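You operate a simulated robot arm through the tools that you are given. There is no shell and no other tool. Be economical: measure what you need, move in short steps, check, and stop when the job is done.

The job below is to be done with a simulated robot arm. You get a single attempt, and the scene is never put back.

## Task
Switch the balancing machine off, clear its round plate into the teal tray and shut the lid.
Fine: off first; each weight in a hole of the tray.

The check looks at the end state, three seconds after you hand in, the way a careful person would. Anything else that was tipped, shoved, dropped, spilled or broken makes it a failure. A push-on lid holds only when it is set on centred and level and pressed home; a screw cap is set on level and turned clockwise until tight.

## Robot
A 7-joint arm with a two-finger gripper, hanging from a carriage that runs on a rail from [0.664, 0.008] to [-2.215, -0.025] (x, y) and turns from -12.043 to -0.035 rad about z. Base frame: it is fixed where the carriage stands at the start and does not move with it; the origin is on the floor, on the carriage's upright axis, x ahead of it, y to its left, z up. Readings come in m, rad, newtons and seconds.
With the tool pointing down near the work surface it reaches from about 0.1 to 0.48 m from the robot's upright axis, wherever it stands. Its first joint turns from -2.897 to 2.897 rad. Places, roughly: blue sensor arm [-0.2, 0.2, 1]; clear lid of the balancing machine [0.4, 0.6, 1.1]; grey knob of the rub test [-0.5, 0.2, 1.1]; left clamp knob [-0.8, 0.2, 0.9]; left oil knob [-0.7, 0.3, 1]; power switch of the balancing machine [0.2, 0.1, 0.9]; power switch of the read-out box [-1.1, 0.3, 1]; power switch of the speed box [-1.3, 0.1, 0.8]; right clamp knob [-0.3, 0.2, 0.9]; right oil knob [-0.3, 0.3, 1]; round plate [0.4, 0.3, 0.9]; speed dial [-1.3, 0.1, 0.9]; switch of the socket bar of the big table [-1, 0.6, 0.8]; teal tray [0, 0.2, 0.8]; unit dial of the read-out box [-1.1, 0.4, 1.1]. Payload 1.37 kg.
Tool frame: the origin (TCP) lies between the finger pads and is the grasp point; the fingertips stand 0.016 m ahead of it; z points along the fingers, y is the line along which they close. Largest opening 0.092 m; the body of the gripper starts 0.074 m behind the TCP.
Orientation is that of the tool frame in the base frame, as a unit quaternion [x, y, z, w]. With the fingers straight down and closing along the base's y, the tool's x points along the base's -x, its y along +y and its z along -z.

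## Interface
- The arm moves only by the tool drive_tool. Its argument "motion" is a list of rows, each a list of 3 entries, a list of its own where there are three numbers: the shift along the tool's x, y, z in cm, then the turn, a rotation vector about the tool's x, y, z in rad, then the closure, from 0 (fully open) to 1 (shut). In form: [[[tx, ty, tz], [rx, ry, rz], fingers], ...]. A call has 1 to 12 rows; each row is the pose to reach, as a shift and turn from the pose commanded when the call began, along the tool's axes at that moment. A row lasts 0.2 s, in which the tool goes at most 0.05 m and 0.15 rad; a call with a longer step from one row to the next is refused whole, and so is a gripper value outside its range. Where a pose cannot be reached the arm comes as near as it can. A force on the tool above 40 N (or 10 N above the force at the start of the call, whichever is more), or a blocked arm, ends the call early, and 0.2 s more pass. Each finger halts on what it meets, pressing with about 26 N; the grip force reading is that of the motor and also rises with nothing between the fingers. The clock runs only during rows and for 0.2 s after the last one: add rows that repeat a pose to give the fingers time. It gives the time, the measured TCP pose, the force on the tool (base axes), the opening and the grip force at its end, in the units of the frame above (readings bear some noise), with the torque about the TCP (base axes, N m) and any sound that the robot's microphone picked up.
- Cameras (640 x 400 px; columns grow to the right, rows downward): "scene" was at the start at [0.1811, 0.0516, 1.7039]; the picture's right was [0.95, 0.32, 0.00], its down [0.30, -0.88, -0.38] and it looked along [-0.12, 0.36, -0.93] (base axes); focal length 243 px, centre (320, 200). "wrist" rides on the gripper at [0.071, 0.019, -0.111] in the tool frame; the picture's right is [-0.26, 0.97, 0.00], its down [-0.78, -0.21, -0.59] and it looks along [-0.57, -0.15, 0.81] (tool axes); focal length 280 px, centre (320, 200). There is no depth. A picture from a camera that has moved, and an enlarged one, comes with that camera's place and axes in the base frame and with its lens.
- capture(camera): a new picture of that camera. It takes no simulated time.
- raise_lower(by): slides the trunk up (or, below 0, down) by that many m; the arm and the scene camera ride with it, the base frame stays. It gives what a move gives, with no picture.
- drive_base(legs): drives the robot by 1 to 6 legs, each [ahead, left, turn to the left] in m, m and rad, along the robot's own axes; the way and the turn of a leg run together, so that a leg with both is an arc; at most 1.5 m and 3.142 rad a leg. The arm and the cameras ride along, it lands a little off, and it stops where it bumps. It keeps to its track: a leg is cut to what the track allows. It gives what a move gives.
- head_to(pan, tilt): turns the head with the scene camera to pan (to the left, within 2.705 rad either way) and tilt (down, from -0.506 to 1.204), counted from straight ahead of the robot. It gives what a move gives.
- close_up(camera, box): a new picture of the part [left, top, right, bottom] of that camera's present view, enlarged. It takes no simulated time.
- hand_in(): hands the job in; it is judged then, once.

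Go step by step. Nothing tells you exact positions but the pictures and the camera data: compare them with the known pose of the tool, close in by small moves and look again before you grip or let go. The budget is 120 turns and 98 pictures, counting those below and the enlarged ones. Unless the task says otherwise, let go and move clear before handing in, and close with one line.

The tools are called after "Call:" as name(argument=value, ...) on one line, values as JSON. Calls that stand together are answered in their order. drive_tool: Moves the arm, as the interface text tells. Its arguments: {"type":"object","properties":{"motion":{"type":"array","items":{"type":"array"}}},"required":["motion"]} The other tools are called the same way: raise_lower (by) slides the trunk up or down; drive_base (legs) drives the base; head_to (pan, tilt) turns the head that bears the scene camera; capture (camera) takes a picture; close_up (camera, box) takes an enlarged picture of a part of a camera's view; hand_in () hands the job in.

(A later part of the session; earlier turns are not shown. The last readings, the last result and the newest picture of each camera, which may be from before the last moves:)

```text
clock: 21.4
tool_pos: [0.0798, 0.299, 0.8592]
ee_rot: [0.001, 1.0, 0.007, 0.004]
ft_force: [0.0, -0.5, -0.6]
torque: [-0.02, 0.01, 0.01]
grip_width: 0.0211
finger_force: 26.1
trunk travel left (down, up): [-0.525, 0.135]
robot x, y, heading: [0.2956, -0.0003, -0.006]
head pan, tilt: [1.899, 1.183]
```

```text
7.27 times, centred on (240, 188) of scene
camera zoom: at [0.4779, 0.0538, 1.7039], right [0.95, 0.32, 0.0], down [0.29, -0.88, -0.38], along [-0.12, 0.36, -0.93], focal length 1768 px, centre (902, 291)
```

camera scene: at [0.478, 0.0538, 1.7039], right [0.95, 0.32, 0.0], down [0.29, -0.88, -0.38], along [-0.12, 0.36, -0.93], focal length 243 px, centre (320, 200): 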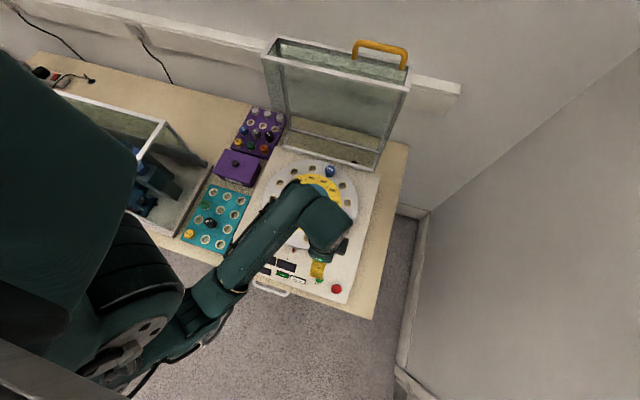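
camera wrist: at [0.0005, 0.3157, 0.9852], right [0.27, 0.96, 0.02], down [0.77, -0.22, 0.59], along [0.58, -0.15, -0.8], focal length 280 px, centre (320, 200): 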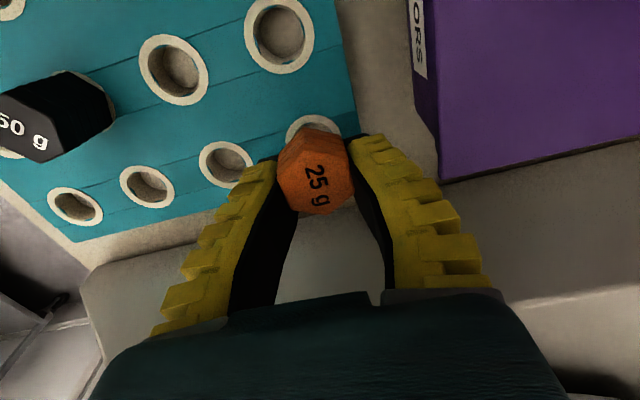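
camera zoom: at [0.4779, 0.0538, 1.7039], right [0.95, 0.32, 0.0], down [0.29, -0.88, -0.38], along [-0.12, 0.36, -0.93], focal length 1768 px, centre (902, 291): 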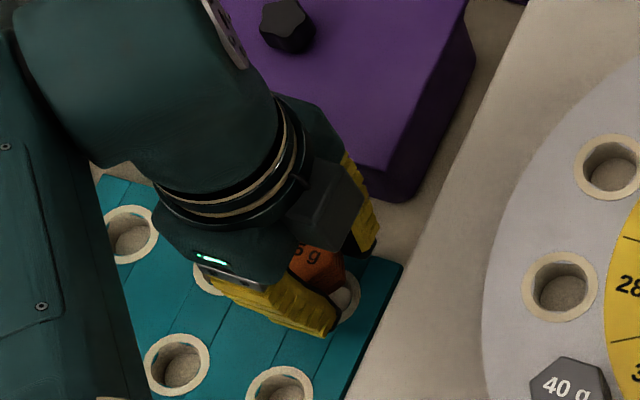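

Both cameras now agree the weight needs about +3.5 mm in x and −5 mm in y. I correct, lower 1 cm and re-check.

Call:
drive_tool(motion=[[[-0.35, -0.5, 0.3], [0, 0, 0], 1], [[-0.35, -0.5, 1.0], [0, 0, 0], 1], [[-0.35, -0.5, 1.0], [0, 0, 0], 1]])

Call:
close_up(camera="wrist", box=[240, 90, 400, 230])

Call:
close_up(camera="scene", box=[210, 160, 270, 215])

```text
clock: 22.2
tool_pos: [0.0837, 0.2948, 0.8498]
ee_rot: [0.001, 1.0, 0.007, 0.004]
ft_force: [0.0, 0.3, 0.3]
torque: [-0.03, 0.02, -0.02]
grip_width: 0.0209
finger_force: 25.6
trunk travel left (down, up): [-0.525, 0.135]
robot x, y, heading: [0.2968, 0.0019, -0.006]
head pan, tilt: [1.899, 1.183]
```

```text
2.86 times, centred on (320, 160) of wrist
camera zoom: at [0.0109, 0.3116, 0.9604], right [0.27, 0.96, 0.02], down [0.77, -0.22, 0.59], along [0.58, -0.15, -0.8], focal length 801 px, centre (320, 314)
```

zoom: 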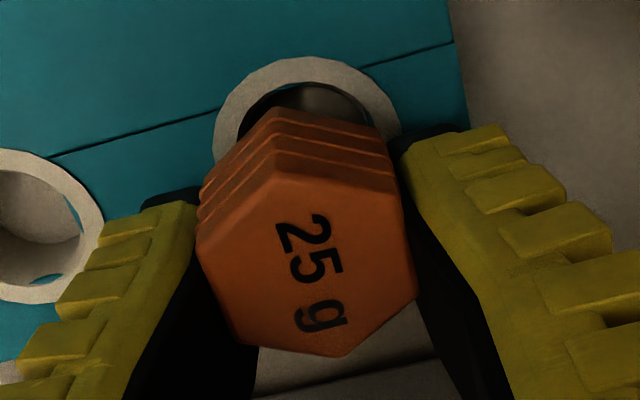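

```text
7.27 times, centred on (240, 188) of scene
camera zoom: at [0.4779, 0.0538, 1.7039], right [0.95, 0.32, 0.0], down [0.29, -0.88, -0.38], along [-0.12, 0.36, -0.93], focal length 1768 px, centre (902, 291)
```

zoom: 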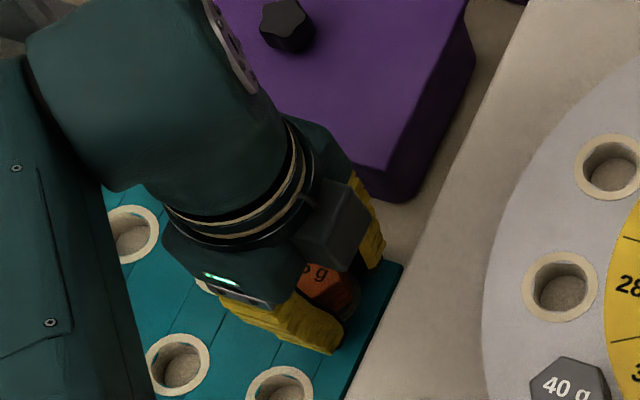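

Alignment looks good within a couple of millimetres. I lower another centimetre and look.

Call:
drive_tool(motion=[[[0, 0, 0.4], [0, 0, 0], 1], [[0, 0, 0.8], [0, 0, 0], 1], [[0, 0, 1.1], [0, 0, 0], 1], [[0, 0, 1.1], [0, 0, 0], 1]])

Call:
close_up(camera="wrist", box=[240, 90, 400, 230])

Call:
close_up(camera="scene", box=[210, 160, 270, 215])

```text
clock: 23.2
tool_pos: [0.0837, 0.2953, 0.839]
ee_rot: [0.001, 1.0, 0.007, 0.005]
ft_force: [-0.6, 0.7, 0.3]
torque: [-0.05, 0.0, -0.01]
grip_width: 0.0209
finger_force: 26.4
trunk travel left (down, up): [-0.525, 0.135]
robot x, y, heading: [0.2947, 0.0062, -0.008]
head pan, tilt: [1.899, 1.183]
```

```text
2.86 times, centred on (320, 160) of wrist
camera zoom: at [0.0107, 0.3116, 0.95], right [0.27, 0.96, 0.02], down [0.77, -0.22, 0.59], along [0.58, -0.15, -0.8], focal length 801 px, centre (320, 314)
```

zoom: 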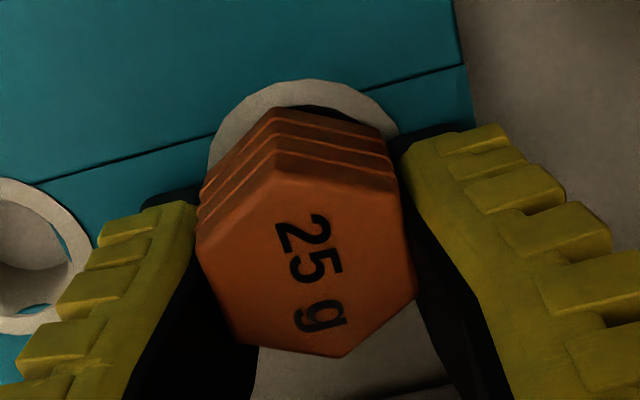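

```text
7.27 times, centred on (240, 188) of scene
camera zoom: at [0.4779, 0.0538, 1.7039], right [0.95, 0.32, 0.0], down [0.29, -0.88, -0.38], along [-0.12, 0.36, -0.93], focal length 1768 px, centre (902, 291)
```

zoom: 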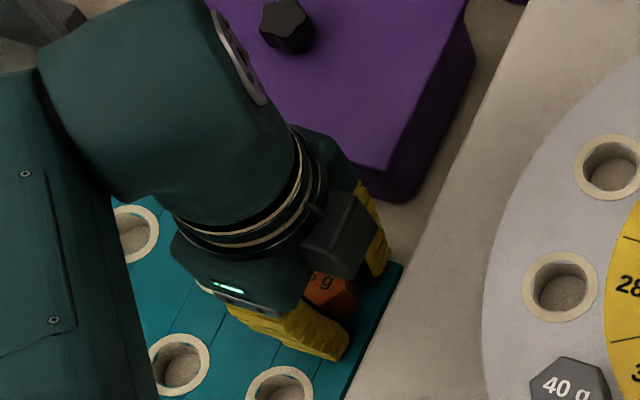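

Nearly concentric, with roughly 9 mm to go. I nudge 1 mm and lower in fine steps until it seats.

Call:
drive_tool(motion=[[[-0.1, 0.1, 0.2], [0, 0, 0], 1], [[-0.1, 0.1, 0.4], [0, 0, 0], 1], [[-0.1, 0.1, 0.6], [0, 0, 0], 1], [[-0.1, 0.1, 0.8], [0, 0, 0], 1], [[-0.1, 0.1, 0.9], [0, 0, 0], 1], [[-0.1, 0.1, 0.9], [0, 0, 0], 1]])

Call:
close_up(camera="wrist", box=[240, 90, 400, 230])

```text
clock: 24.0
tool_pos: [0.0837, 0.2978, 0.8368]
ee_rot: [0.002, 1.0, 0.008, 0.004]
ft_force: [5.3, -8.7, 24.5]
torque: [-0.51, -0.03, 0.14]
grip_width: 0.0205
finger_force: 26.2
trunk travel left (down, up): [-0.525, 0.135]
robot x, y, heading: [0.2955, -0.0031, -0.008]
head pan, tilt: [1.899, 1.183]
stopped in row 3: the force on the tool passed its limit at 46 N (the readings are from after the stop); the commanded pose is now the measured one
```

```text
2.86 times, centred on (320, 160) of wrist
camera zoom: at [0.0107, 0.313, 0.9481], right [0.26, 0.96, 0.02], down [0.77, -0.22, 0.59], along [0.58, -0.14, -0.81], focal length 801 px, centre (320, 314)
```

zoom: 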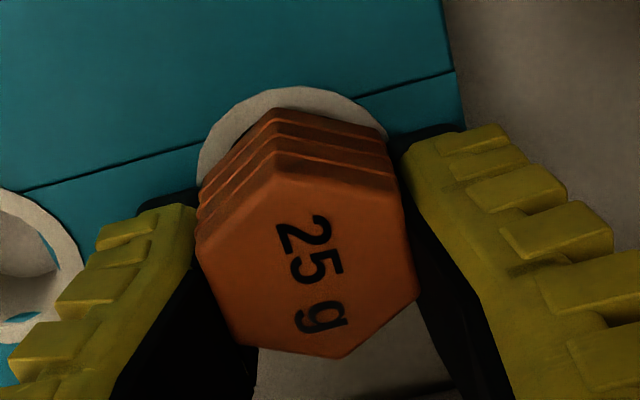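

Contact at TCP z≈0.836, with the same torque signature as on the plate (a fingertip touching the surface), so the weight is about at seat height; the ring suggests it is ~2.5 mm too far in +x. I ease up, shift −x and test again gently.

Call:
drive_tool(motion=[[[0, -0.1, -0.4], [0, 0, 0], 1], [[0.25, -0.15, -0.4], [0, 0, 0], 1], [[0.25, -0.15, -0.1], [0, 0, 0], 1], [[0.25, -0.15, 0.1], [0, 0, 0], 1]])

Call:
close_up(camera="wrist", box=[240, 90, 400, 230])

```text
clock: 25.1
tool_pos: [0.0785, 0.2973, 0.8375]
ee_rot: [0.0, 1.0, 0.01, 0.005]
ft_force: [5.6, -9.1, 26.6]
torque: [-0.56, -0.06, 0.08]
grip_width: 0.021
finger_force: 25.8
trunk travel left (down, up): [-0.525, 0.135]
robot x, y, heading: [0.2957, 0.0062, -0.008]
head pan, tilt: [1.899, 1.183]
stopped in row 4: the force on the tool passed its limit at 41 N (the readings are from after the stop); the commanded pose is now the measured one
```

```text
2.86 times, centred on (320, 160) of wrist
camera zoom: at [0.0075, 0.3125, 0.9482], right [0.26, 0.96, 0.02], down [0.77, -0.22, 0.59], along [0.57, -0.14, -0.81], focal length 801 px, centre (320, 314)
```

zoom: 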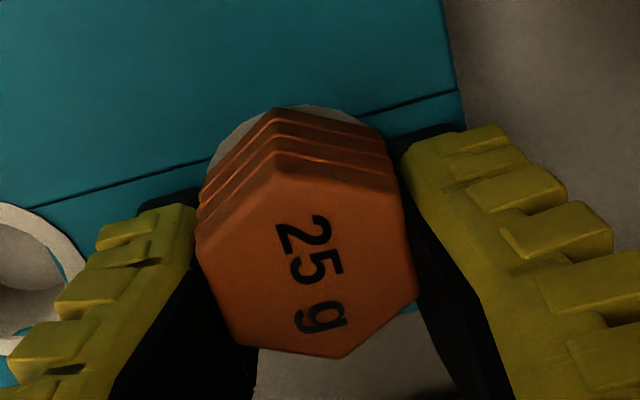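

Now it overshot slightly: compared with the plate view it wants +2 mm x and +1 mm y. I ease up, correct, touch down and open part-way.

Call:
drive_tool(motion=[[[0, 0, -0.3], [0, 0, 0], 1], [[-0.2, 0.1, -0.3], [0, 0, 0], 1], [[-0.2, 0.1, -0.1], [0, 0, 0], 1], [[-0.2, 0.1, -0.1], [0, 0, 0], 1]])

Call:
close_up(camera="wrist", box=[240, 90, 400, 230])

Call:
close_up(camera="scene", box=[210, 160, 270, 215])

```text
clock: 26.1
tool_pos: [0.0823, 0.2987, 0.8374]
ee_rot: [0.002, 1.0, 0.01, 0.003]
ft_force: [1.0, -2.9, 10.9]
torque: [-0.28, -0.02, -0.03]
grip_width: 0.0207
finger_force: 26.1
trunk travel left (down, up): [-0.525, 0.135]
robot x, y, heading: [0.2989, 0.0011, -0.005]
head pan, tilt: [1.899, 1.183]
```

```text
2.86 times, centred on (320, 160) of wrist
camera zoom: at [0.0101, 0.3142, 0.949], right [0.26, 0.96, 0.02], down [0.78, -0.23, 0.59], along [0.57, -0.14, -0.81], focal length 801 px, centre (320, 314)
```

zoom: 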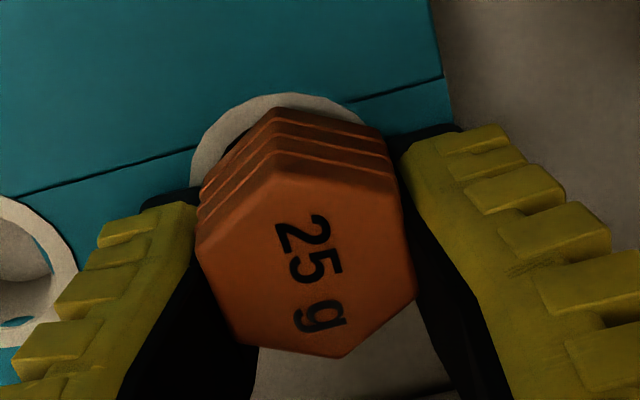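

```text
7.27 times, centred on (240, 188) of scene
camera zoom: at [0.4782, 0.0538, 1.704], right [0.95, 0.32, 0.0], down [0.29, -0.88, -0.38], along [-0.12, 0.36, -0.93], focal length 1768 px, centre (902, 291)
```

zoom: 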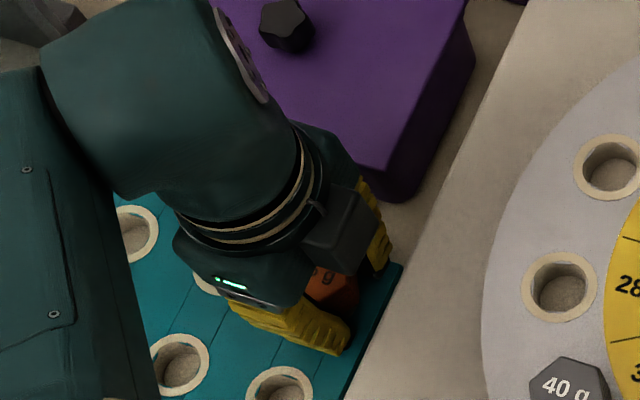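

Within about 1.5 mm now. I make the last small correction and release part-way, then look.

Call:
drive_tool(motion=[[[0, 0, -0.15], [0, 0, 0], 1], [[0.1, -0.12, -0.1], [0, 0, 0], 1], [[0.1, -0.12, 0], [0, 0, 0], 1], [[0.1, -0.12, 0], [0, 0, 0], 0.7], [[0.1, -0.12, 0], [0, 0, 0], 0.5], [[0.1, -0.12, 0], [0, 0, 0], 0.45], [[0.1, -0.12, 0], [0, 0, 0], 0.45]])

Call:
close_up(camera="wrist", box=[220, 90, 420, 230])

```text
clock: 27.8
tool_pos: [0.0794, 0.2973, 0.8387]
ee_rot: [0.001, 1.0, 0.01, 0.004]
ft_force: [-0.3, 1.6, 1.8]
torque: [0.0, -0.02, -0.04]
grip_width: 0.0532
finger_force: 1.1
trunk travel left (down, up): [-0.525, 0.135]
robot x, y, heading: [0.293, 0.0067, -0.008]
head pan, tilt: [1.899, 1.183]
```

```text
2.86 times, centred on (320, 160) of wrist
camera zoom: at [0.0081, 0.3131, 0.9492], right [0.26, 0.96, 0.02], down [0.78, -0.23, 0.59], along [0.57, -0.14, -0.81], focal length 801 px, centre (320, 314)
```

zoom: 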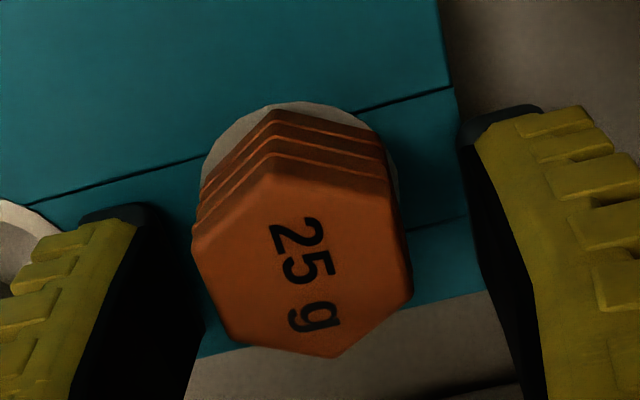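

The weight looks seated concentrically in the ring. I rise straight up and check.

Call:
drive_tool(motion=[[[0, 0, -3], [0, 0, 0], 0.45], [[0, 0, -7], [0, 0, 0], 0.3], [[0, 0, -11], [0, 0, 0], 0], [[0, 0, -15], [0, 0, 0], 0], [[0, 0, -19], [0, 0, 0], 0]])

Call:
capture(camera="wrist")

```text
clock: 28.9
tool_pos: [0.0804, 0.2909, 1.0277]
ee_rot: [0.001, 1.0, 0.009, 0.004]
ft_force: [0.8, -0.7, -0.3]
torque: [0.02, 0.01, -0.02]
grip_width: 0.0919
finger_force: 0.0
trunk travel left (down, up): [-0.525, 0.135]
robot x, y, heading: [0.298, 0.0046, -0.007]
head pan, tilt: [1.899, 1.183]
```

```text
46 pictures are left
camera wrist: at [0.0092, 0.3067, 1.1383], right [0.26, 0.96, 0.02], down [0.77, -0.22, 0.59], along [0.58, -0.14, -0.81], focal length 280 px, centre (320, 200)
```

wrist: 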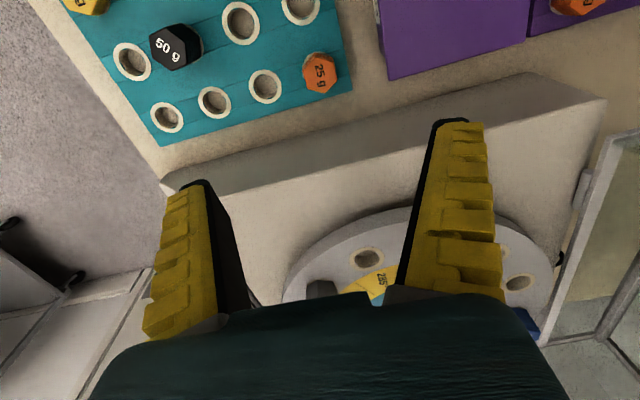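

The 25 g weight sits in the tray like its neighbours. Next the grey 40 g one, near (0.27, 0.255): I hover above it.

Call:
drive_tool(motion=[[[-4.5, -0.5, 0], [0, 0, 0], 0], [[-9, -1.5, 0], [0, 0, 0], 0], [[-13.5, -2.5, 0], [0, 0, 0], 0], [[-18, -3.3, 0], [0, 0, 0], 0], [[-19, -3.6, 0], [0, 0, 0], 0], [[-19, -3.6, 0], [0, 0, 0], 0]])

Call:
capture(camera="wrist")

```text
clock: 30.4
tool_pos: [0.2708, 0.2542, 1.0299]
ee_rot: [0.001, 1.0, 0.01, 0.003]
ft_force: [-0.2, 0.2, -0.2]
torque: [0.03, 0.01, -0.01]
grip_width: 0.0917
finger_force: 0.0
trunk travel left (down, up): [-0.525, 0.135]
robot x, y, heading: [0.2944, 0.0023, -0.006]
head pan, tilt: [1.899, 1.183]
```

```text
45 pictures are left
camera wrist: at [0.1992, 0.2705, 1.1412], right [0.26, 0.96, 0.02], down [0.78, -0.23, 0.59], along [0.57, -0.14, -0.81], focal length 280 px, centre (320, 200)
```

wrist: 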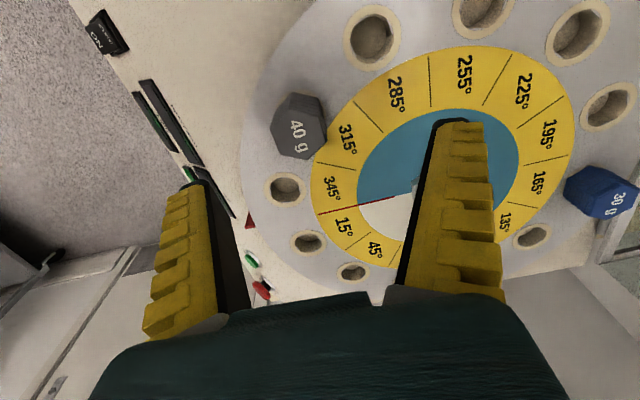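

Call:
close_up(camera="wrist", box=[240, 80, 360, 170])

```text
4.44 times, centred on (300, 125) of wrist
camera zoom: at [0.1992, 0.2705, 1.1412], right [0.26, 0.96, 0.02], down [0.78, -0.23, 0.59], along [0.57, -0.14, -0.81], focal length 1246 px, centre (409, 533)
```

zoom: 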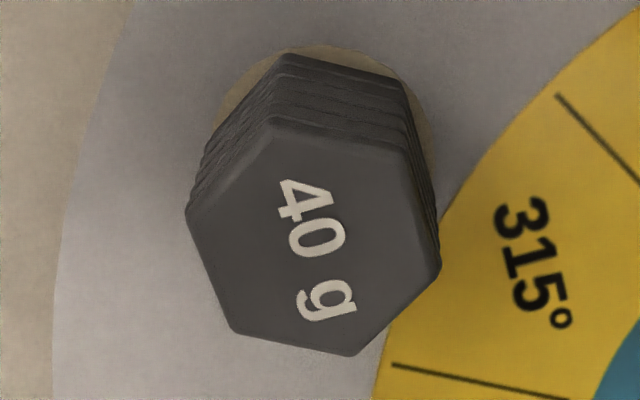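

Its flats also face ±y; centre about (0.2625, 0.245), taller than the orange (top ≈0.97). I centre, descend to just above plate contact, close and lift a little.

Call:
drive_tool(motion=[[[0.83, -0.92, 1], [0.02, 0, 0], 0], [[0.83, -0.92, 4], [0.02, 0, 0], 0], [[0.83, -0.92, 6.3], [0.02, 0, 0], 0], [[0.83, -0.92, 6.3], [0.02, 0, 0], 0]])

Call:
capture(camera="wrist")

```text
clock: 31.4
tool_pos: [0.2611, 0.2477, 0.9651]
ee_rot: [0.0, 1.0, 0.0, 0.004]
ft_force: [0.0, -0.1, 0.7]
torque: [0.03, 0.01, 0.01]
grip_width: 0.0918
finger_force: 0.1
trunk travel left (down, up): [-0.525, 0.135]
robot x, y, heading: [0.2936, 0.0027, -0.002]
head pan, tilt: [1.899, 1.183]
```

```text
43 pictures are left
camera wrist: at [0.1891, 0.2655, 1.0758], right [0.26, 0.96, 0.0], down [0.78, -0.21, 0.59], along [0.57, -0.16, -0.8], focal length 280 px, centre (320, 200)
```

wrist: 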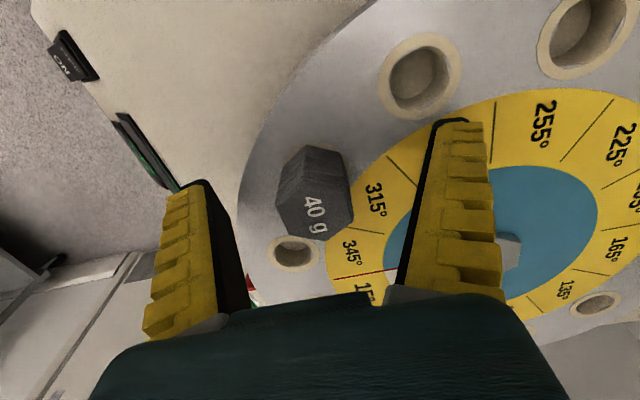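

Nicely placed between the fingers. I close and lift.

Call:
drive_tool(motion=[[[0, 0, -0.1], [0, 0, 0], 0.4], [[0, 0, -0.1], [0, 0, 0], 0.7], [[0, 0, -0.1], [0, 0, 0], 1], [[0, 0, -0.1], [0, 0, 0], 1], [[0, 0, -0.1], [0, 0, 0], 1], [[0, 0, -0.6], [0, 0, 0], 1], [[0, 0, -1.8], [0, 0, 0], 1], [[0, 0, -5], [0, 0, 0], 1], [[0, 0, -9], [0, 0, 0], 1], [[0, 0, -9], [0, 0, 0], 1]])

Call:
capture(camera="wrist")

```text
clock: 33.5
tool_pos: [0.2579, 0.2501, 1.0573]
ee_rot: [0.001, 1.0, -0.001, 0.003]
ft_force: [0.1, 0.6, -0.6]
torque: [-0.02, 0.01, 0.01]
grip_width: 0.0237
finger_force: 26.3
trunk travel left (down, up): [-0.525, 0.135]
robot x, y, heading: [0.2981, 0.0018, -0.003]
head pan, tilt: [1.899, 1.183]
```

```text
42 pictures are left
camera wrist: at [0.1873, 0.2685, 1.1683], right [0.26, 0.96, 0.0], down [0.77, -0.21, 0.6], along [0.57, -0.16, -0.8], focal length 280 px, centre (320, 200)
```

wrist: 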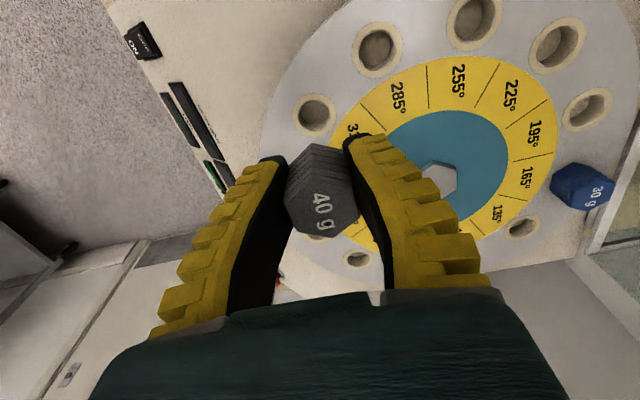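

The 40 g weight is up. I carry it to the free third-row right hole, about (0.0755, 0.174), and lower partway for a look.

Call:
drive_tool(motion=[[[4.5, -1, 0], [0, 0, 0], 1], [[9, -3, 0], [0, 0, 0], 1], [[13.5, -5, 0], [0, 0, 0], 1], [[18, -6.8, 0], [0, 0, 0], 1], [[18.5, -7.1, 3], [0, 0, 0], 1], [[18.5, -7.1, 7], [0, 0, 0], 1], [[18.5, -7.1, 11], [0, 0, 0], 1], [[18.5, -7.1, 12.5], [0, 0, 0], 1], [[18.5, -7.1, 12.5], [0, 0, 0], 1]])

Call:
capture(camera="wrist")

```text
clock: 35.5
tool_pos: [0.0775, 0.176, 0.9283]
ee_rot: [0.002, 1.0, -0.001, 0.004]
ft_force: [0.2, 0.3, -0.6]
torque: [-0.02, 0.01, 0.0]
grip_width: 0.023
finger_force: 25.7
trunk travel left (down, up): [-0.525, 0.135]
robot x, y, heading: [0.2944, 0.0061, -0.009]
head pan, tilt: [1.899, 1.183]
```

```text
41 pictures are left
camera wrist: at [0.0049, 0.1948, 1.0387], right [0.26, 0.96, 0.0], down [0.78, -0.21, 0.59], along [0.57, -0.16, -0.8], focal length 280 px, centre (320, 200)
```

wrist: 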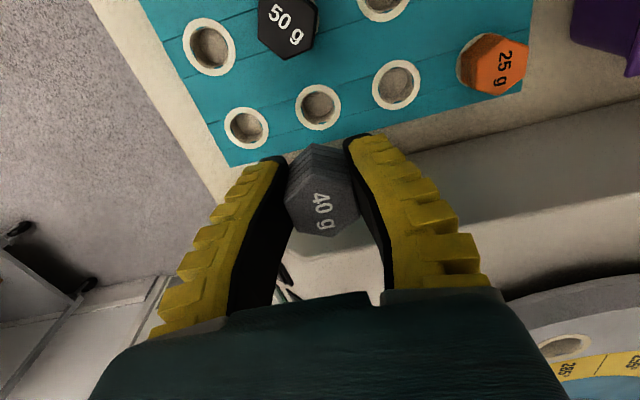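

The hole is at (318, 106) against the reference (316, 113): I shift −x by 5.5 mm, then descend to about 1.2 cm above seat and check.

Call:
drive_tool(motion=[[[0.55, 0.1, 2], [0, 0, 0], 1], [[0.55, 0.1, 5], [0, 0, 0], 1], [[0.55, 0.1, 7.7], [0, 0, 0], 1], [[0.55, 0.1, 7.7], [0, 0, 0], 1], [[0.55, 0.1, 7.7], [0, 0, 0], 1]])

Call:
close_up(camera="wrist", box=[240, 100, 400, 240])

Call:
close_up(camera="scene", box=[190, 180, 270, 250])

```text
clock: 36.8
tool_pos: [0.071, 0.179, 0.8521]
ee_rot: [0.002, 1.0, 0.0, 0.004]
ft_force: [0.3, -0.3, -0.7]
torque: [0.01, 0.0, 0.01]
grip_width: 0.0228
finger_force: 25.9
trunk travel left (down, up): [-0.525, 0.135]
robot x, y, heading: [0.2952, 0.0023, -0.011]
head pan, tilt: [1.899, 1.183]
```

```text
2.86 times, centred on (320, 170) of wrist
camera zoom: at [-0.0008, 0.1968, 0.963], right [0.26, 0.96, 0.0], down [0.77, -0.21, 0.59], along [0.57, -0.16, -0.8], focal length 801 px, centre (320, 286)
```

zoom: 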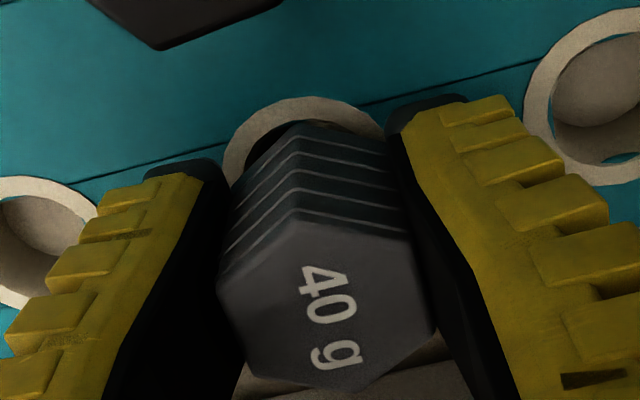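

```text
5.71 times, centred on (230, 215) of scene
camera zoom: at [0.4782, 0.0538, 1.7039], right [0.95, 0.32, 0.0], down [0.29, -0.88, -0.38], along [-0.12, 0.36, -0.93], focal length 1389 px, centre (834, 114)
```

zoom: 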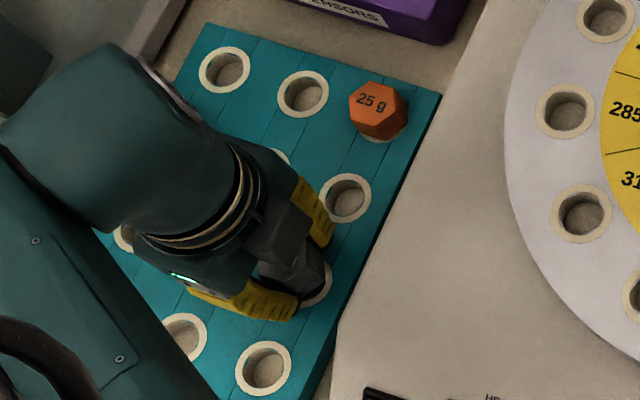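

Close: about 2 mm more in +x and 1 mm in −y. I correct and lower to near contact.

Call:
drive_tool(motion=[[[-0.2, -0.1, 0.4], [0, 0, 0], 1], [[-0.2, -0.1, 0.8], [0, 0, 0], 1], [[-0.2, -0.1, 1.1], [0, 0, 0], 1], [[-0.2, -0.1, 1.1], [0, 0, 0], 1]])

Call:
close_up(camera="wrist", box=[240, 100, 400, 240])

```text
clock: 37.8
tool_pos: [0.0737, 0.1781, 0.8409]
ee_rot: [0.001, 1.0, 0.001, 0.003]
ft_force: [1.8, -1.6, 15.7]
torque: [0.07, -0.03, -0.03]
grip_width: 0.0235
finger_force: 25.8
trunk travel left (down, up): [-0.525, 0.135]
robot x, y, heading: [0.2968, 0.004, -0.005]
head pan, tilt: [1.899, 1.183]
```

```text
2.86 times, centred on (320, 170) of wrist
camera zoom: at [0.0007, 0.1963, 0.9522], right [0.26, 0.96, 0.0], down [0.78, -0.21, 0.59], along [0.57, -0.16, -0.81], focal length 801 px, centre (320, 286)
```

zoom: 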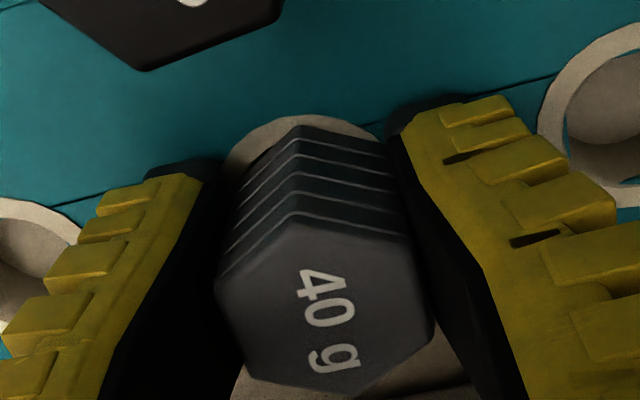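

Gentle contact right at the expected seat height and the ring is concentric. I release part-way and look.

Call:
drive_tool(motion=[[[0, 0, 0], [0, 0, 0], 0.7], [[0, 0, 0], [0, 0, 0], 0.45], [[0, 0, 0], [0, 0, 0], 0.45], [[0, 0, 0], [0, 0, 0], 0.45]])

Call:
close_up(camera="wrist", box=[240, 100, 400, 240])

```text
clock: 38.8
tool_pos: [0.0736, 0.178, 0.8396]
ee_rot: [0.001, 1.0, 0.001, 0.004]
ft_force: [0.0, 0.5, 0.7]
torque: [0.01, 0.0, 0.0]
grip_width: 0.0537
finger_force: 1.8
trunk travel left (down, up): [-0.525, 0.135]
robot x, y, heading: [0.2963, 0.0071, -0.007]
head pan, tilt: [1.899, 1.183]
```

```text
2.86 times, centred on (320, 170) of wrist
camera zoom: at [0.0015, 0.1961, 0.9512], right [0.26, 0.96, 0.0], down [0.78, -0.21, 0.59], along [0.57, -0.16, -0.8], focal length 801 px, centre (320, 286)
```

zoom: 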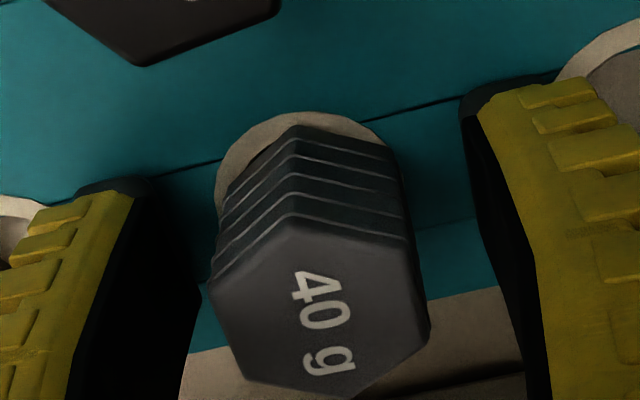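

I rise straight up and check how it sits.

Call:
drive_tool(motion=[[[0, 0, -3], [0, 0, 0], 0.45], [[0, 0, -7], [0, 0, 0], 0.3], [[0, 0, -11], [0, 0, 0], 0], [[0, 0, -15], [0, 0, 0], 0], [[0, 0, -19], [0, 0, 0], 0]])

Call:
close_up(camera="wrist", box=[200, 0, 520, 200])

```text
clock: 40.0
tool_pos: [0.0716, 0.1776, 1.0318]
ee_rot: [0.001, 1.0, -0.002, 0.004]
ft_force: [0.3, 0.4, -0.2]
torque: [-0.01, -0.01, -0.01]
grip_width: 0.092
finger_force: 0.1
trunk travel left (down, up): [-0.525, 0.135]
robot x, y, heading: [0.295, 0.0048, -0.006]
head pan, tilt: [1.899, 1.183]
```

```text
2.00 times, centred on (360, 100) of wrist
camera zoom: at [-0.0009, 0.1958, 1.1423], right [0.26, 0.96, 0.0], down [0.77, -0.21, 0.6], along [0.57, -0.16, -0.8], focal length 561 px, centre (240, 400)
```

zoom: 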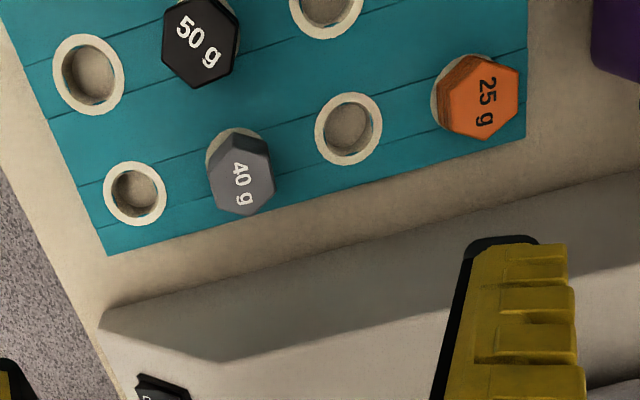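

Both weights are in their holes. Next the blue 30 g weight near (0.38, 0.455), close to the lid; I hover at a safe height.

Call:
drive_tool(motion=[[[-3.3, 2.9, -0.8], [0, 0, 0], 0], [[-6.6, 5.8, -1.6], [0, 0, 0], 0], [[-9.9, 8.7, -2.4], [0, 0, 0], 0], [[-13.2, 11.6, -3], [0, 0, 0], 0], [[-16.5, 14.5, -3], [0, 0, 0], 0], [[-19.8, 17.4, -3], [0, 0, 0], 0], [[-23.1, 20.3, -3], [0, 0, 0], 0], [[-26.4, 23.2, -3], [0, 0, 0], 0], [[-29.7, 26.1, -3], [0, 0, 0], 0], [[-30.8, 27.0, -1], [0, 0, 0], 0], [[-30.8, 27.0, 0], [0, 0, 0], 0], [[-30.8, 27.0, 0], [0, 0, 0], 0]])

Call:
capture(camera="wrist")

Call:
close_up(camera="scene", box=[250, 20, 430, 240])

```text
clock: 42.5
tool_pos: [0.3812, 0.4497, 1.0326]
ee_rot: [0.001, 1.0, 0.0, 0.003]
ft_force: [-0.1, 0.5, -0.3]
torque: [-0.01, 0.0, 0.03]
grip_width: 0.0919
finger_force: 0.0
trunk travel left (down, up): [-0.525, 0.135]
robot x, y, heading: [0.2948, 0.0067, -0.014]
head pan, tilt: [1.899, 1.183]
```

```text
35 pictures are left
camera wrist: at [0.3092, 0.4674, 1.1434], right [0.26, 0.96, 0.0], down [0.78, -0.21, 0.59], along [0.57, -0.16, -0.8], focal length 280 px, centre (320, 200)
```

wrist: 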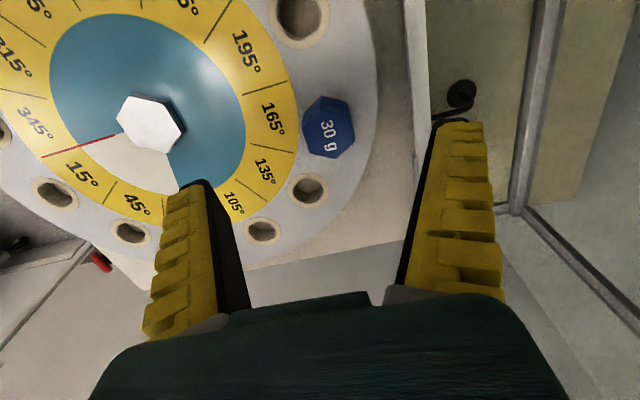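

```text
1.82 times, centred on (340, 130) of scene
camera zoom: at [0.4782, 0.0538, 1.7039], right [0.95, 0.32, 0.0], down [0.29, -0.88, -0.38], along [-0.12, 0.36, -0.93], focal length 442 px, centre (284, 327)
```

zoom: 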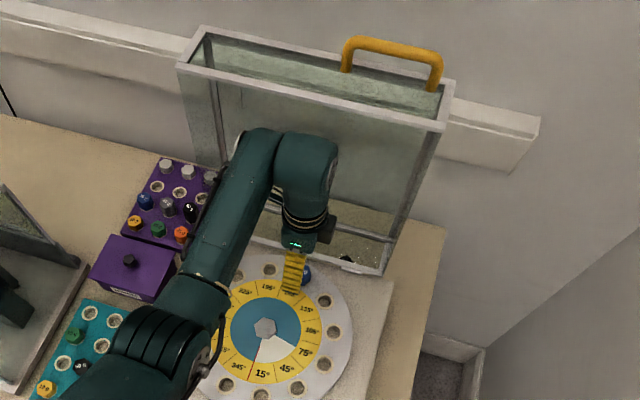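

Call:
close_up(camera="wrist", box=[270, 70, 430, 190])

```text
3.33 times, centred on (350, 130) of wrist
camera zoom: at [0.3092, 0.4674, 1.1434], right [0.26, 0.96, 0.0], down [0.78, -0.21, 0.59], along [0.57, -0.16, -0.8], focal length 935 px, centre (220, 433)
```

zoom: 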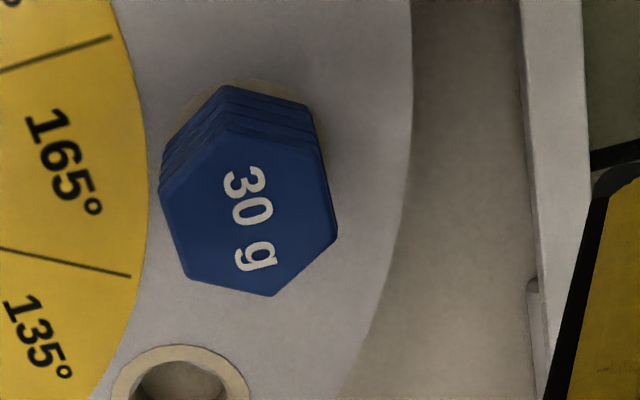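

Same flat orientation; centre about (0.381, 0.456). I narrow the opening to stay clear of the lid bar, descend, and check before closing.

Call:
drive_tool(motion=[[[-0.1, 0.65, 1], [0, 0, 0], 0.3], [[-0.1, 0.65, 2], [0, 0, 0], 0.33], [[-0.1, 0.65, 5], [0, 0, 0], 0.33], [[-0.1, 0.65, 6.6], [0, 0, 0], 0.33], [[-0.1, 0.65, 6.6], [0, 0, 0], 0.33]])

Call:
capture(camera="wrist")

```text
clock: 43.8
tool_pos: [0.3827, 0.4542, 0.9667]
ee_rot: [0.001, 1.0, -0.001, 0.004]
ft_force: [-0.1, 0.4, 0.5]
torque: [-0.04, -0.02, 0.01]
grip_width: 0.064
finger_force: 2.2
trunk travel left (down, up): [-0.525, 0.135]
robot x, y, heading: [0.2976, 0.0019, -0.01]
head pan, tilt: [1.899, 1.183]
```

```text
32 pictures are left
camera wrist: at [0.3104, 0.4727, 1.0766], right [0.26, 0.96, 0.0], down [0.78, -0.21, 0.59], along [0.57, -0.16, -0.8], focal length 280 px, centre (320, 200)
```

wrist: 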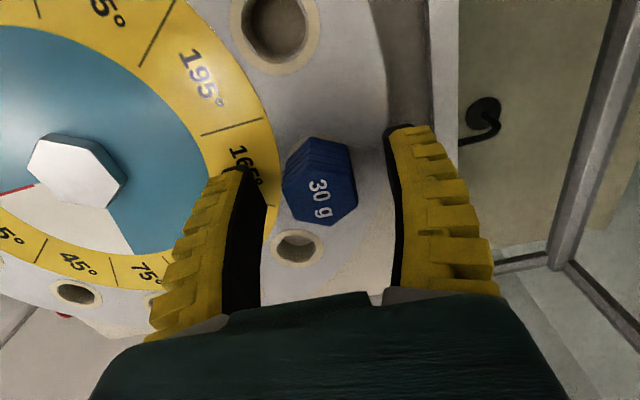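

The blue weight is centred between the fingers. I close and lift.

Call:
drive_tool(motion=[[[0, 0, 0], [0, 0, 0], 0.7], [[0, 0, 0], [0, 0, 0], 1], [[0, 0, 0], [0, 0, 0], 1], [[0, 0, 0], [0, 0, 0], 1], [[0, 0, 0], [0, 0, 0], 1], [[0, 0, -0.6], [0, 0, 0], 1], [[0, 0, -1.8], [0, 0, 0], 1], [[0, 0, -5], [0, 0, 0], 1], [[0, 0, -9], [0, 0, 0], 1], [[0, 0, -9], [0, 0, 0], 1]])

Call:
capture(camera="wrist")

```text
clock: 46.0
tool_pos: [0.3824, 0.4539, 1.0549]
ee_rot: [0.001, 1.0, -0.001, 0.004]
ft_force: [0.2, -0.5, 0.6]
torque: [-0.03, -0.02, 0.0]
grip_width: 0.0236
finger_force: 25.8
trunk travel left (down, up): [-0.525, 0.135]
robot x, y, heading: [0.2991, 0.0016, -0.012]
head pan, tilt: [1.899, 1.183]
```

```text
31 pictures are left
camera wrist: at [0.3103, 0.4723, 1.1653], right [0.26, 0.96, 0.0], down [0.78, -0.21, 0.59], along [0.57, -0.16, -0.8], focal length 280 px, centre (320, 200)
```

wrist: 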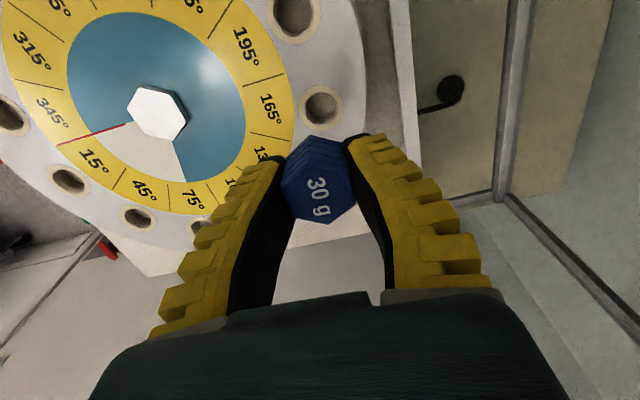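

Blue is up; its plate hole shows at (322, 107) as reference. I carry it to the far-middle tray hole, about (0.011, 0.29).

Call:
drive_tool(motion=[[[4, -1.8, 0], [0, 0, 0], 1], [[8, -3.6, 0], [0, 0, 0], 1], [[12, -5.4, 0], [0, 0, 0], 1], [[16, -7.2, 0], [0, 0, 0], 1], [[20, -9, 0], [0, 0, 0], 1], [[24, -10.8, 0], [0, 0, 0], 1], [[28, -12.6, 0], [0, 0, 0], 1], [[32, -14.4, 0], [0, 0, 0], 1], [[35, -15.7, 0], [0, 0, 0], 1], [[36.9, -16.3, 3.5], [0, 0, 0], 1], [[36.9, -16.3, 6], [0, 0, 0], 1], [[36.9, -16.3, 6], [0, 0, 0], 1]])

Call:
capture(camera="wrist")

```text
clock: 48.5
tool_pos: [0.0105, 0.291, 0.9935]
ee_rot: [0.001, 1.0, 0.0, 0.004]
ft_force: [0.5, 0.7, 0.2]
torque: [0.01, 0.04, 0.05]
grip_width: 0.0225
finger_force: 26.3
trunk travel left (down, up): [-0.525, 0.135]
robot x, y, heading: [0.2983, 0.0058, -0.01]
head pan, tilt: [1.899, 1.183]
```

```text
30 pictures are left
camera wrist: at [-0.0608, 0.3097, 1.1044], right [0.26, 0.96, 0.0], down [0.78, -0.21, 0.59], along [0.57, -0.16, -0.8], focal length 280 px, centre (320, 200)
```

wrist: 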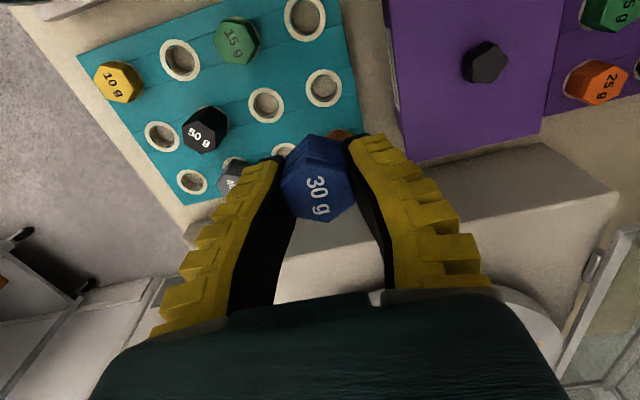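

The hole lines up within 4 mm of the reference. I correct and descend to about 1.2 cm above the seat.

Call:
drive_tool(motion=[[[-0.36, 0.1, 2], [0, 0, 0], 1], [[-0.36, 0.1, 5.5], [0, 0, 0], 1], [[-0.36, 0.1, 9], [0, 0, 0], 1], [[-0.36, 0.1, 12], [0, 0, 0], 1], [[-0.36, 0.1, 14], [0, 0, 0], 1], [[-0.36, 0.1, 14], [0, 0, 0], 1], [[-0.36, 0.1, 14], [0, 0, 0], 1]])

Call:
close_up(camera="wrist", box=[240, 90, 400, 230])

```text
clock: 50.1
tool_pos: [0.017, 0.2938, 0.8557]
ee_rot: [0.001, 1.0, 0.0, 0.003]
ft_force: [0.2, 0.4, -0.3]
torque: [-0.07, -0.01, -0.03]
grip_width: 0.0225
finger_force: 26.0
trunk travel left (down, up): [-0.525, 0.135]
robot x, y, heading: [0.2961, 0.0051, -0.008]
head pan, tilt: [1.899, 1.183]
```

```text
2.86 times, centred on (320, 160) of wrist
camera zoom: at [-0.0561, 0.312, 0.9671], right [0.26, 0.96, 0.0], down [0.78, -0.21, 0.59], along [0.57, -0.16, -0.8], focal length 801 px, centre (320, 314)
```

zoom: 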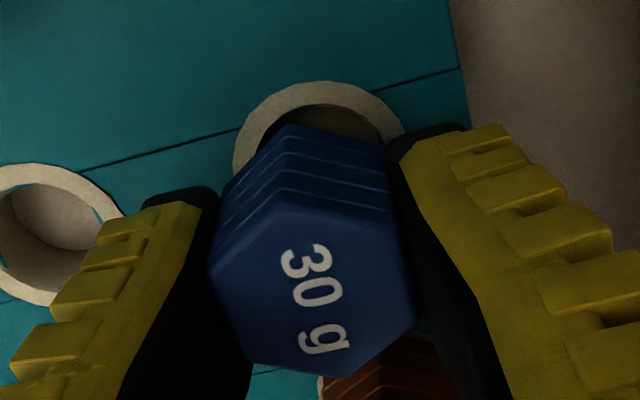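

x is right; it needs about 2.5 mm in +y. I correct and lower to contact.

Call:
drive_tool(motion=[[[0.05, 0.25, 0.4], [0, 0, 0], 1], [[0.05, 0.25, 0.8], [0, 0, 0], 1], [[0.05, 0.25, 1.1], [0, 0, 0], 1], [[0.05, 0.25, 1.3], [0, 0, 0], 1], [[0.05, 0.25, 1.3], [0, 0, 0], 1]])

Call:
close_up(camera="wrist", box=[240, 90, 400, 230])

```text
clock: 51.4
tool_pos: [0.0156, 0.2958, 0.8428]
ee_rot: [0.001, 1.0, 0.0, 0.003]
ft_force: [0.4, -0.3, 4.0]
torque: [-0.05, 0.0, 0.0]
grip_width: 0.0232
finger_force: 26.5
trunk travel left (down, up): [-0.525, 0.135]
robot x, y, heading: [0.3007, 0.0022, -0.006]
head pan, tilt: [1.899, 1.183]
```

```text
2.86 times, centred on (320, 160) of wrist
camera zoom: at [-0.0556, 0.3141, 0.9529], right [0.26, 0.96, 0.0], down [0.78, -0.21, 0.59], along [0.57, -0.16, -0.8], focal length 801 px, centre (320, 314)
```

zoom: 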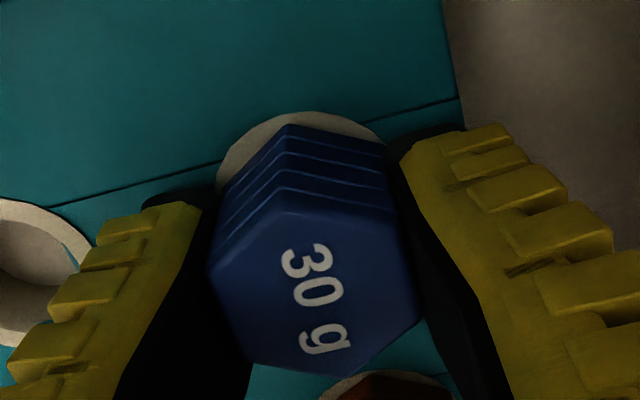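

Concentric and just touching. I release part-way and rise, then inspect the tray.

Call:
drive_tool(motion=[[[0, 0, 0], [0, 0, 0], 0.7], [[0, 0, 0], [0, 0, 0], 0.45], [[0, 0, 0], [0, 0, 0], 0.45], [[0, 0, 0], [0, 0, 0], 0.45], [[0, 0, -3], [0, 0, 0], 0.45], [[0, 0, -7], [0, 0, 0], 0.45], [[0, 0, -11], [0, 0, 0], 0.2], [[0, 0, -15], [0, 0, 0], 0], [[0, 0, -19], [0, 0, 0], 0]])

Call:
close_up(camera="wrist", box=[120, 0, 420, 200])

```text
clock: 53.4
tool_pos: [0.0159, 0.2961, 1.0281]
ee_rot: [0.001, 1.0, -0.001, 0.005]
ft_force: [0.4, 0.9, -0.8]
torque: [0.0, 0.03, 0.03]
grip_width: 0.0921
finger_force: 0.0
trunk travel left (down, up): [-0.525, 0.135]
robot x, y, heading: [0.2986, 0.0043, -0.007]
head pan, tilt: [1.899, 1.183]
```

```text
2.00 times, centred on (270, 100) of wrist
camera zoom: at [-0.0559, 0.3138, 1.1384], right [0.26, 0.96, 0.0], down [0.77, -0.21, 0.6], along [0.57, -0.16, -0.8], focal length 561 px, centre (420, 400)
```

zoom: 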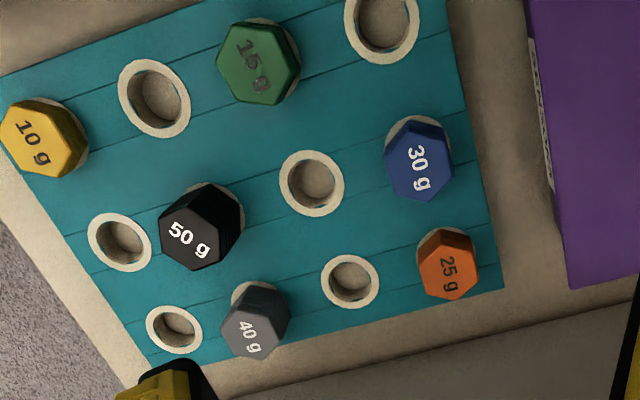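

All three weights sit in tray holes, and the plate is clear. Now the lid: I turn the head to study it and its yellow handle.

Call:
head_to(pan=1.65, tilt=0.75)

Call:
capture(camera="scene")

```text
clock: 54.2
tool_pos: [0.0161, 0.2962, 1.0265]
ee_rot: [0.0, 1.0, 0.0, 0.003]
ft_force: [-0.5, 0.2, 0.0]
torque: [-0.01, -0.01, -0.02]
grip_width: 0.0917
finger_force: 0.0
trunk travel left (down, up): [-0.525, 0.135]
robot x, y, heading: [0.2955, -0.0007, -0.008]
head pan, tilt: [1.649, 0.75]
```

```text
26 pictures are left
camera scene: at [0.4903, 0.0822, 1.7346], right [1.0, 0.07, 0.0], down [0.05, -0.68, -0.73], along [-0.05, 0.73, -0.68], focal length 243 px, centre (320, 200)
```

scene: 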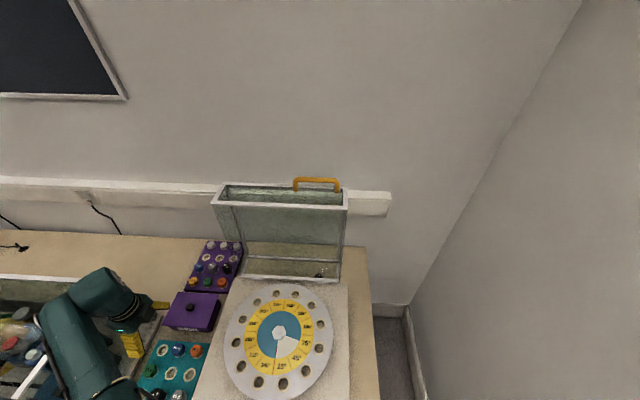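

Call:
close_up(camera="scene", box=[190, 160, 410, 300])

```text
2.86 times, centred on (300, 230) of scene
camera zoom: at [0.4903, 0.0822, 1.7346], right [1.0, 0.07, 0.0], down [0.05, -0.68, -0.73], along [-0.05, 0.73, -0.68], focal length 694 px, centre (377, 114)
```

zoom: 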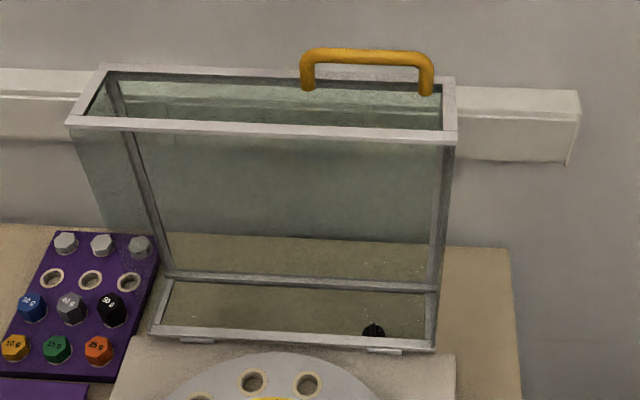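

The lid stands nearly upright on hinges at about (y 0.54, z 0.89); its yellow handle bar runs along x from about 0.39 to 0.50 at (y 0.62, z 1.305). I plan to grip the bar from above and swing it down along an arc of radius 0.42 m. First raise the trunk and bring the tool up.

Call:
raise_lower(by=0.13)

Call:
drive_tool(motion=[[[-4, 0, -3], [0, 0, 0], 0], [[-8, 0, -6], [0, 0, 0], 0], [[-12, 0, -9], [0, 0, 0], 0], [[-16, 0, -12], [0, 0, 0], 0], [[-20, 0, -15], [0, 0, 0], 0], [[-24, 0, -18], [0, 0, 0], 0], [[-28, 1, -21], [0, 0, 0], 0], [[-32, 3, -23], [0, 0, 0], 0], [[-36, 5, -25], [0, 0, 0], 0], [[-40, 7, -27], [0, 0, 0], 0], [[-43, 10, -27], [0, 0, 0], 0]])

Call:
capture(camera="scene")

```text
clock: 55.8
tool_pos: [0.0161, 0.2954, 1.1568]
ee_rot: [0.001, 1.0, 0.0, 0.003]
ft_force: [-0.8, 0.1, 0.3]
torque: [0.04, -0.03, 0.02]
grip_width: 0.092
finger_force: 0.0
trunk travel left (down, up): [-0.655, 0.005]
robot x, y, heading: [0.2952, 0.003, -0.006]
head pan, tilt: [1.649, 0.75]
```

```text
refused: row 7 steps farther than a row can; nothing moved
```

```text
24 pictures are left
camera scene: at [0.4903, 0.0823, 1.8646], right [1.0, 0.07, 0.0], down [0.05, -0.68, -0.73], along [-0.05, 0.73, -0.68], focal length 243 px, centre (320, 200)
```

scene: 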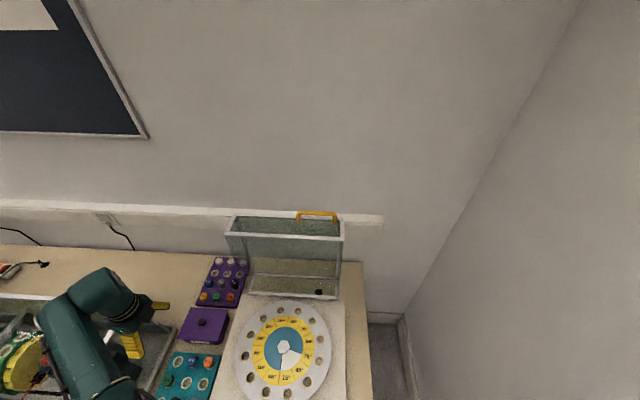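

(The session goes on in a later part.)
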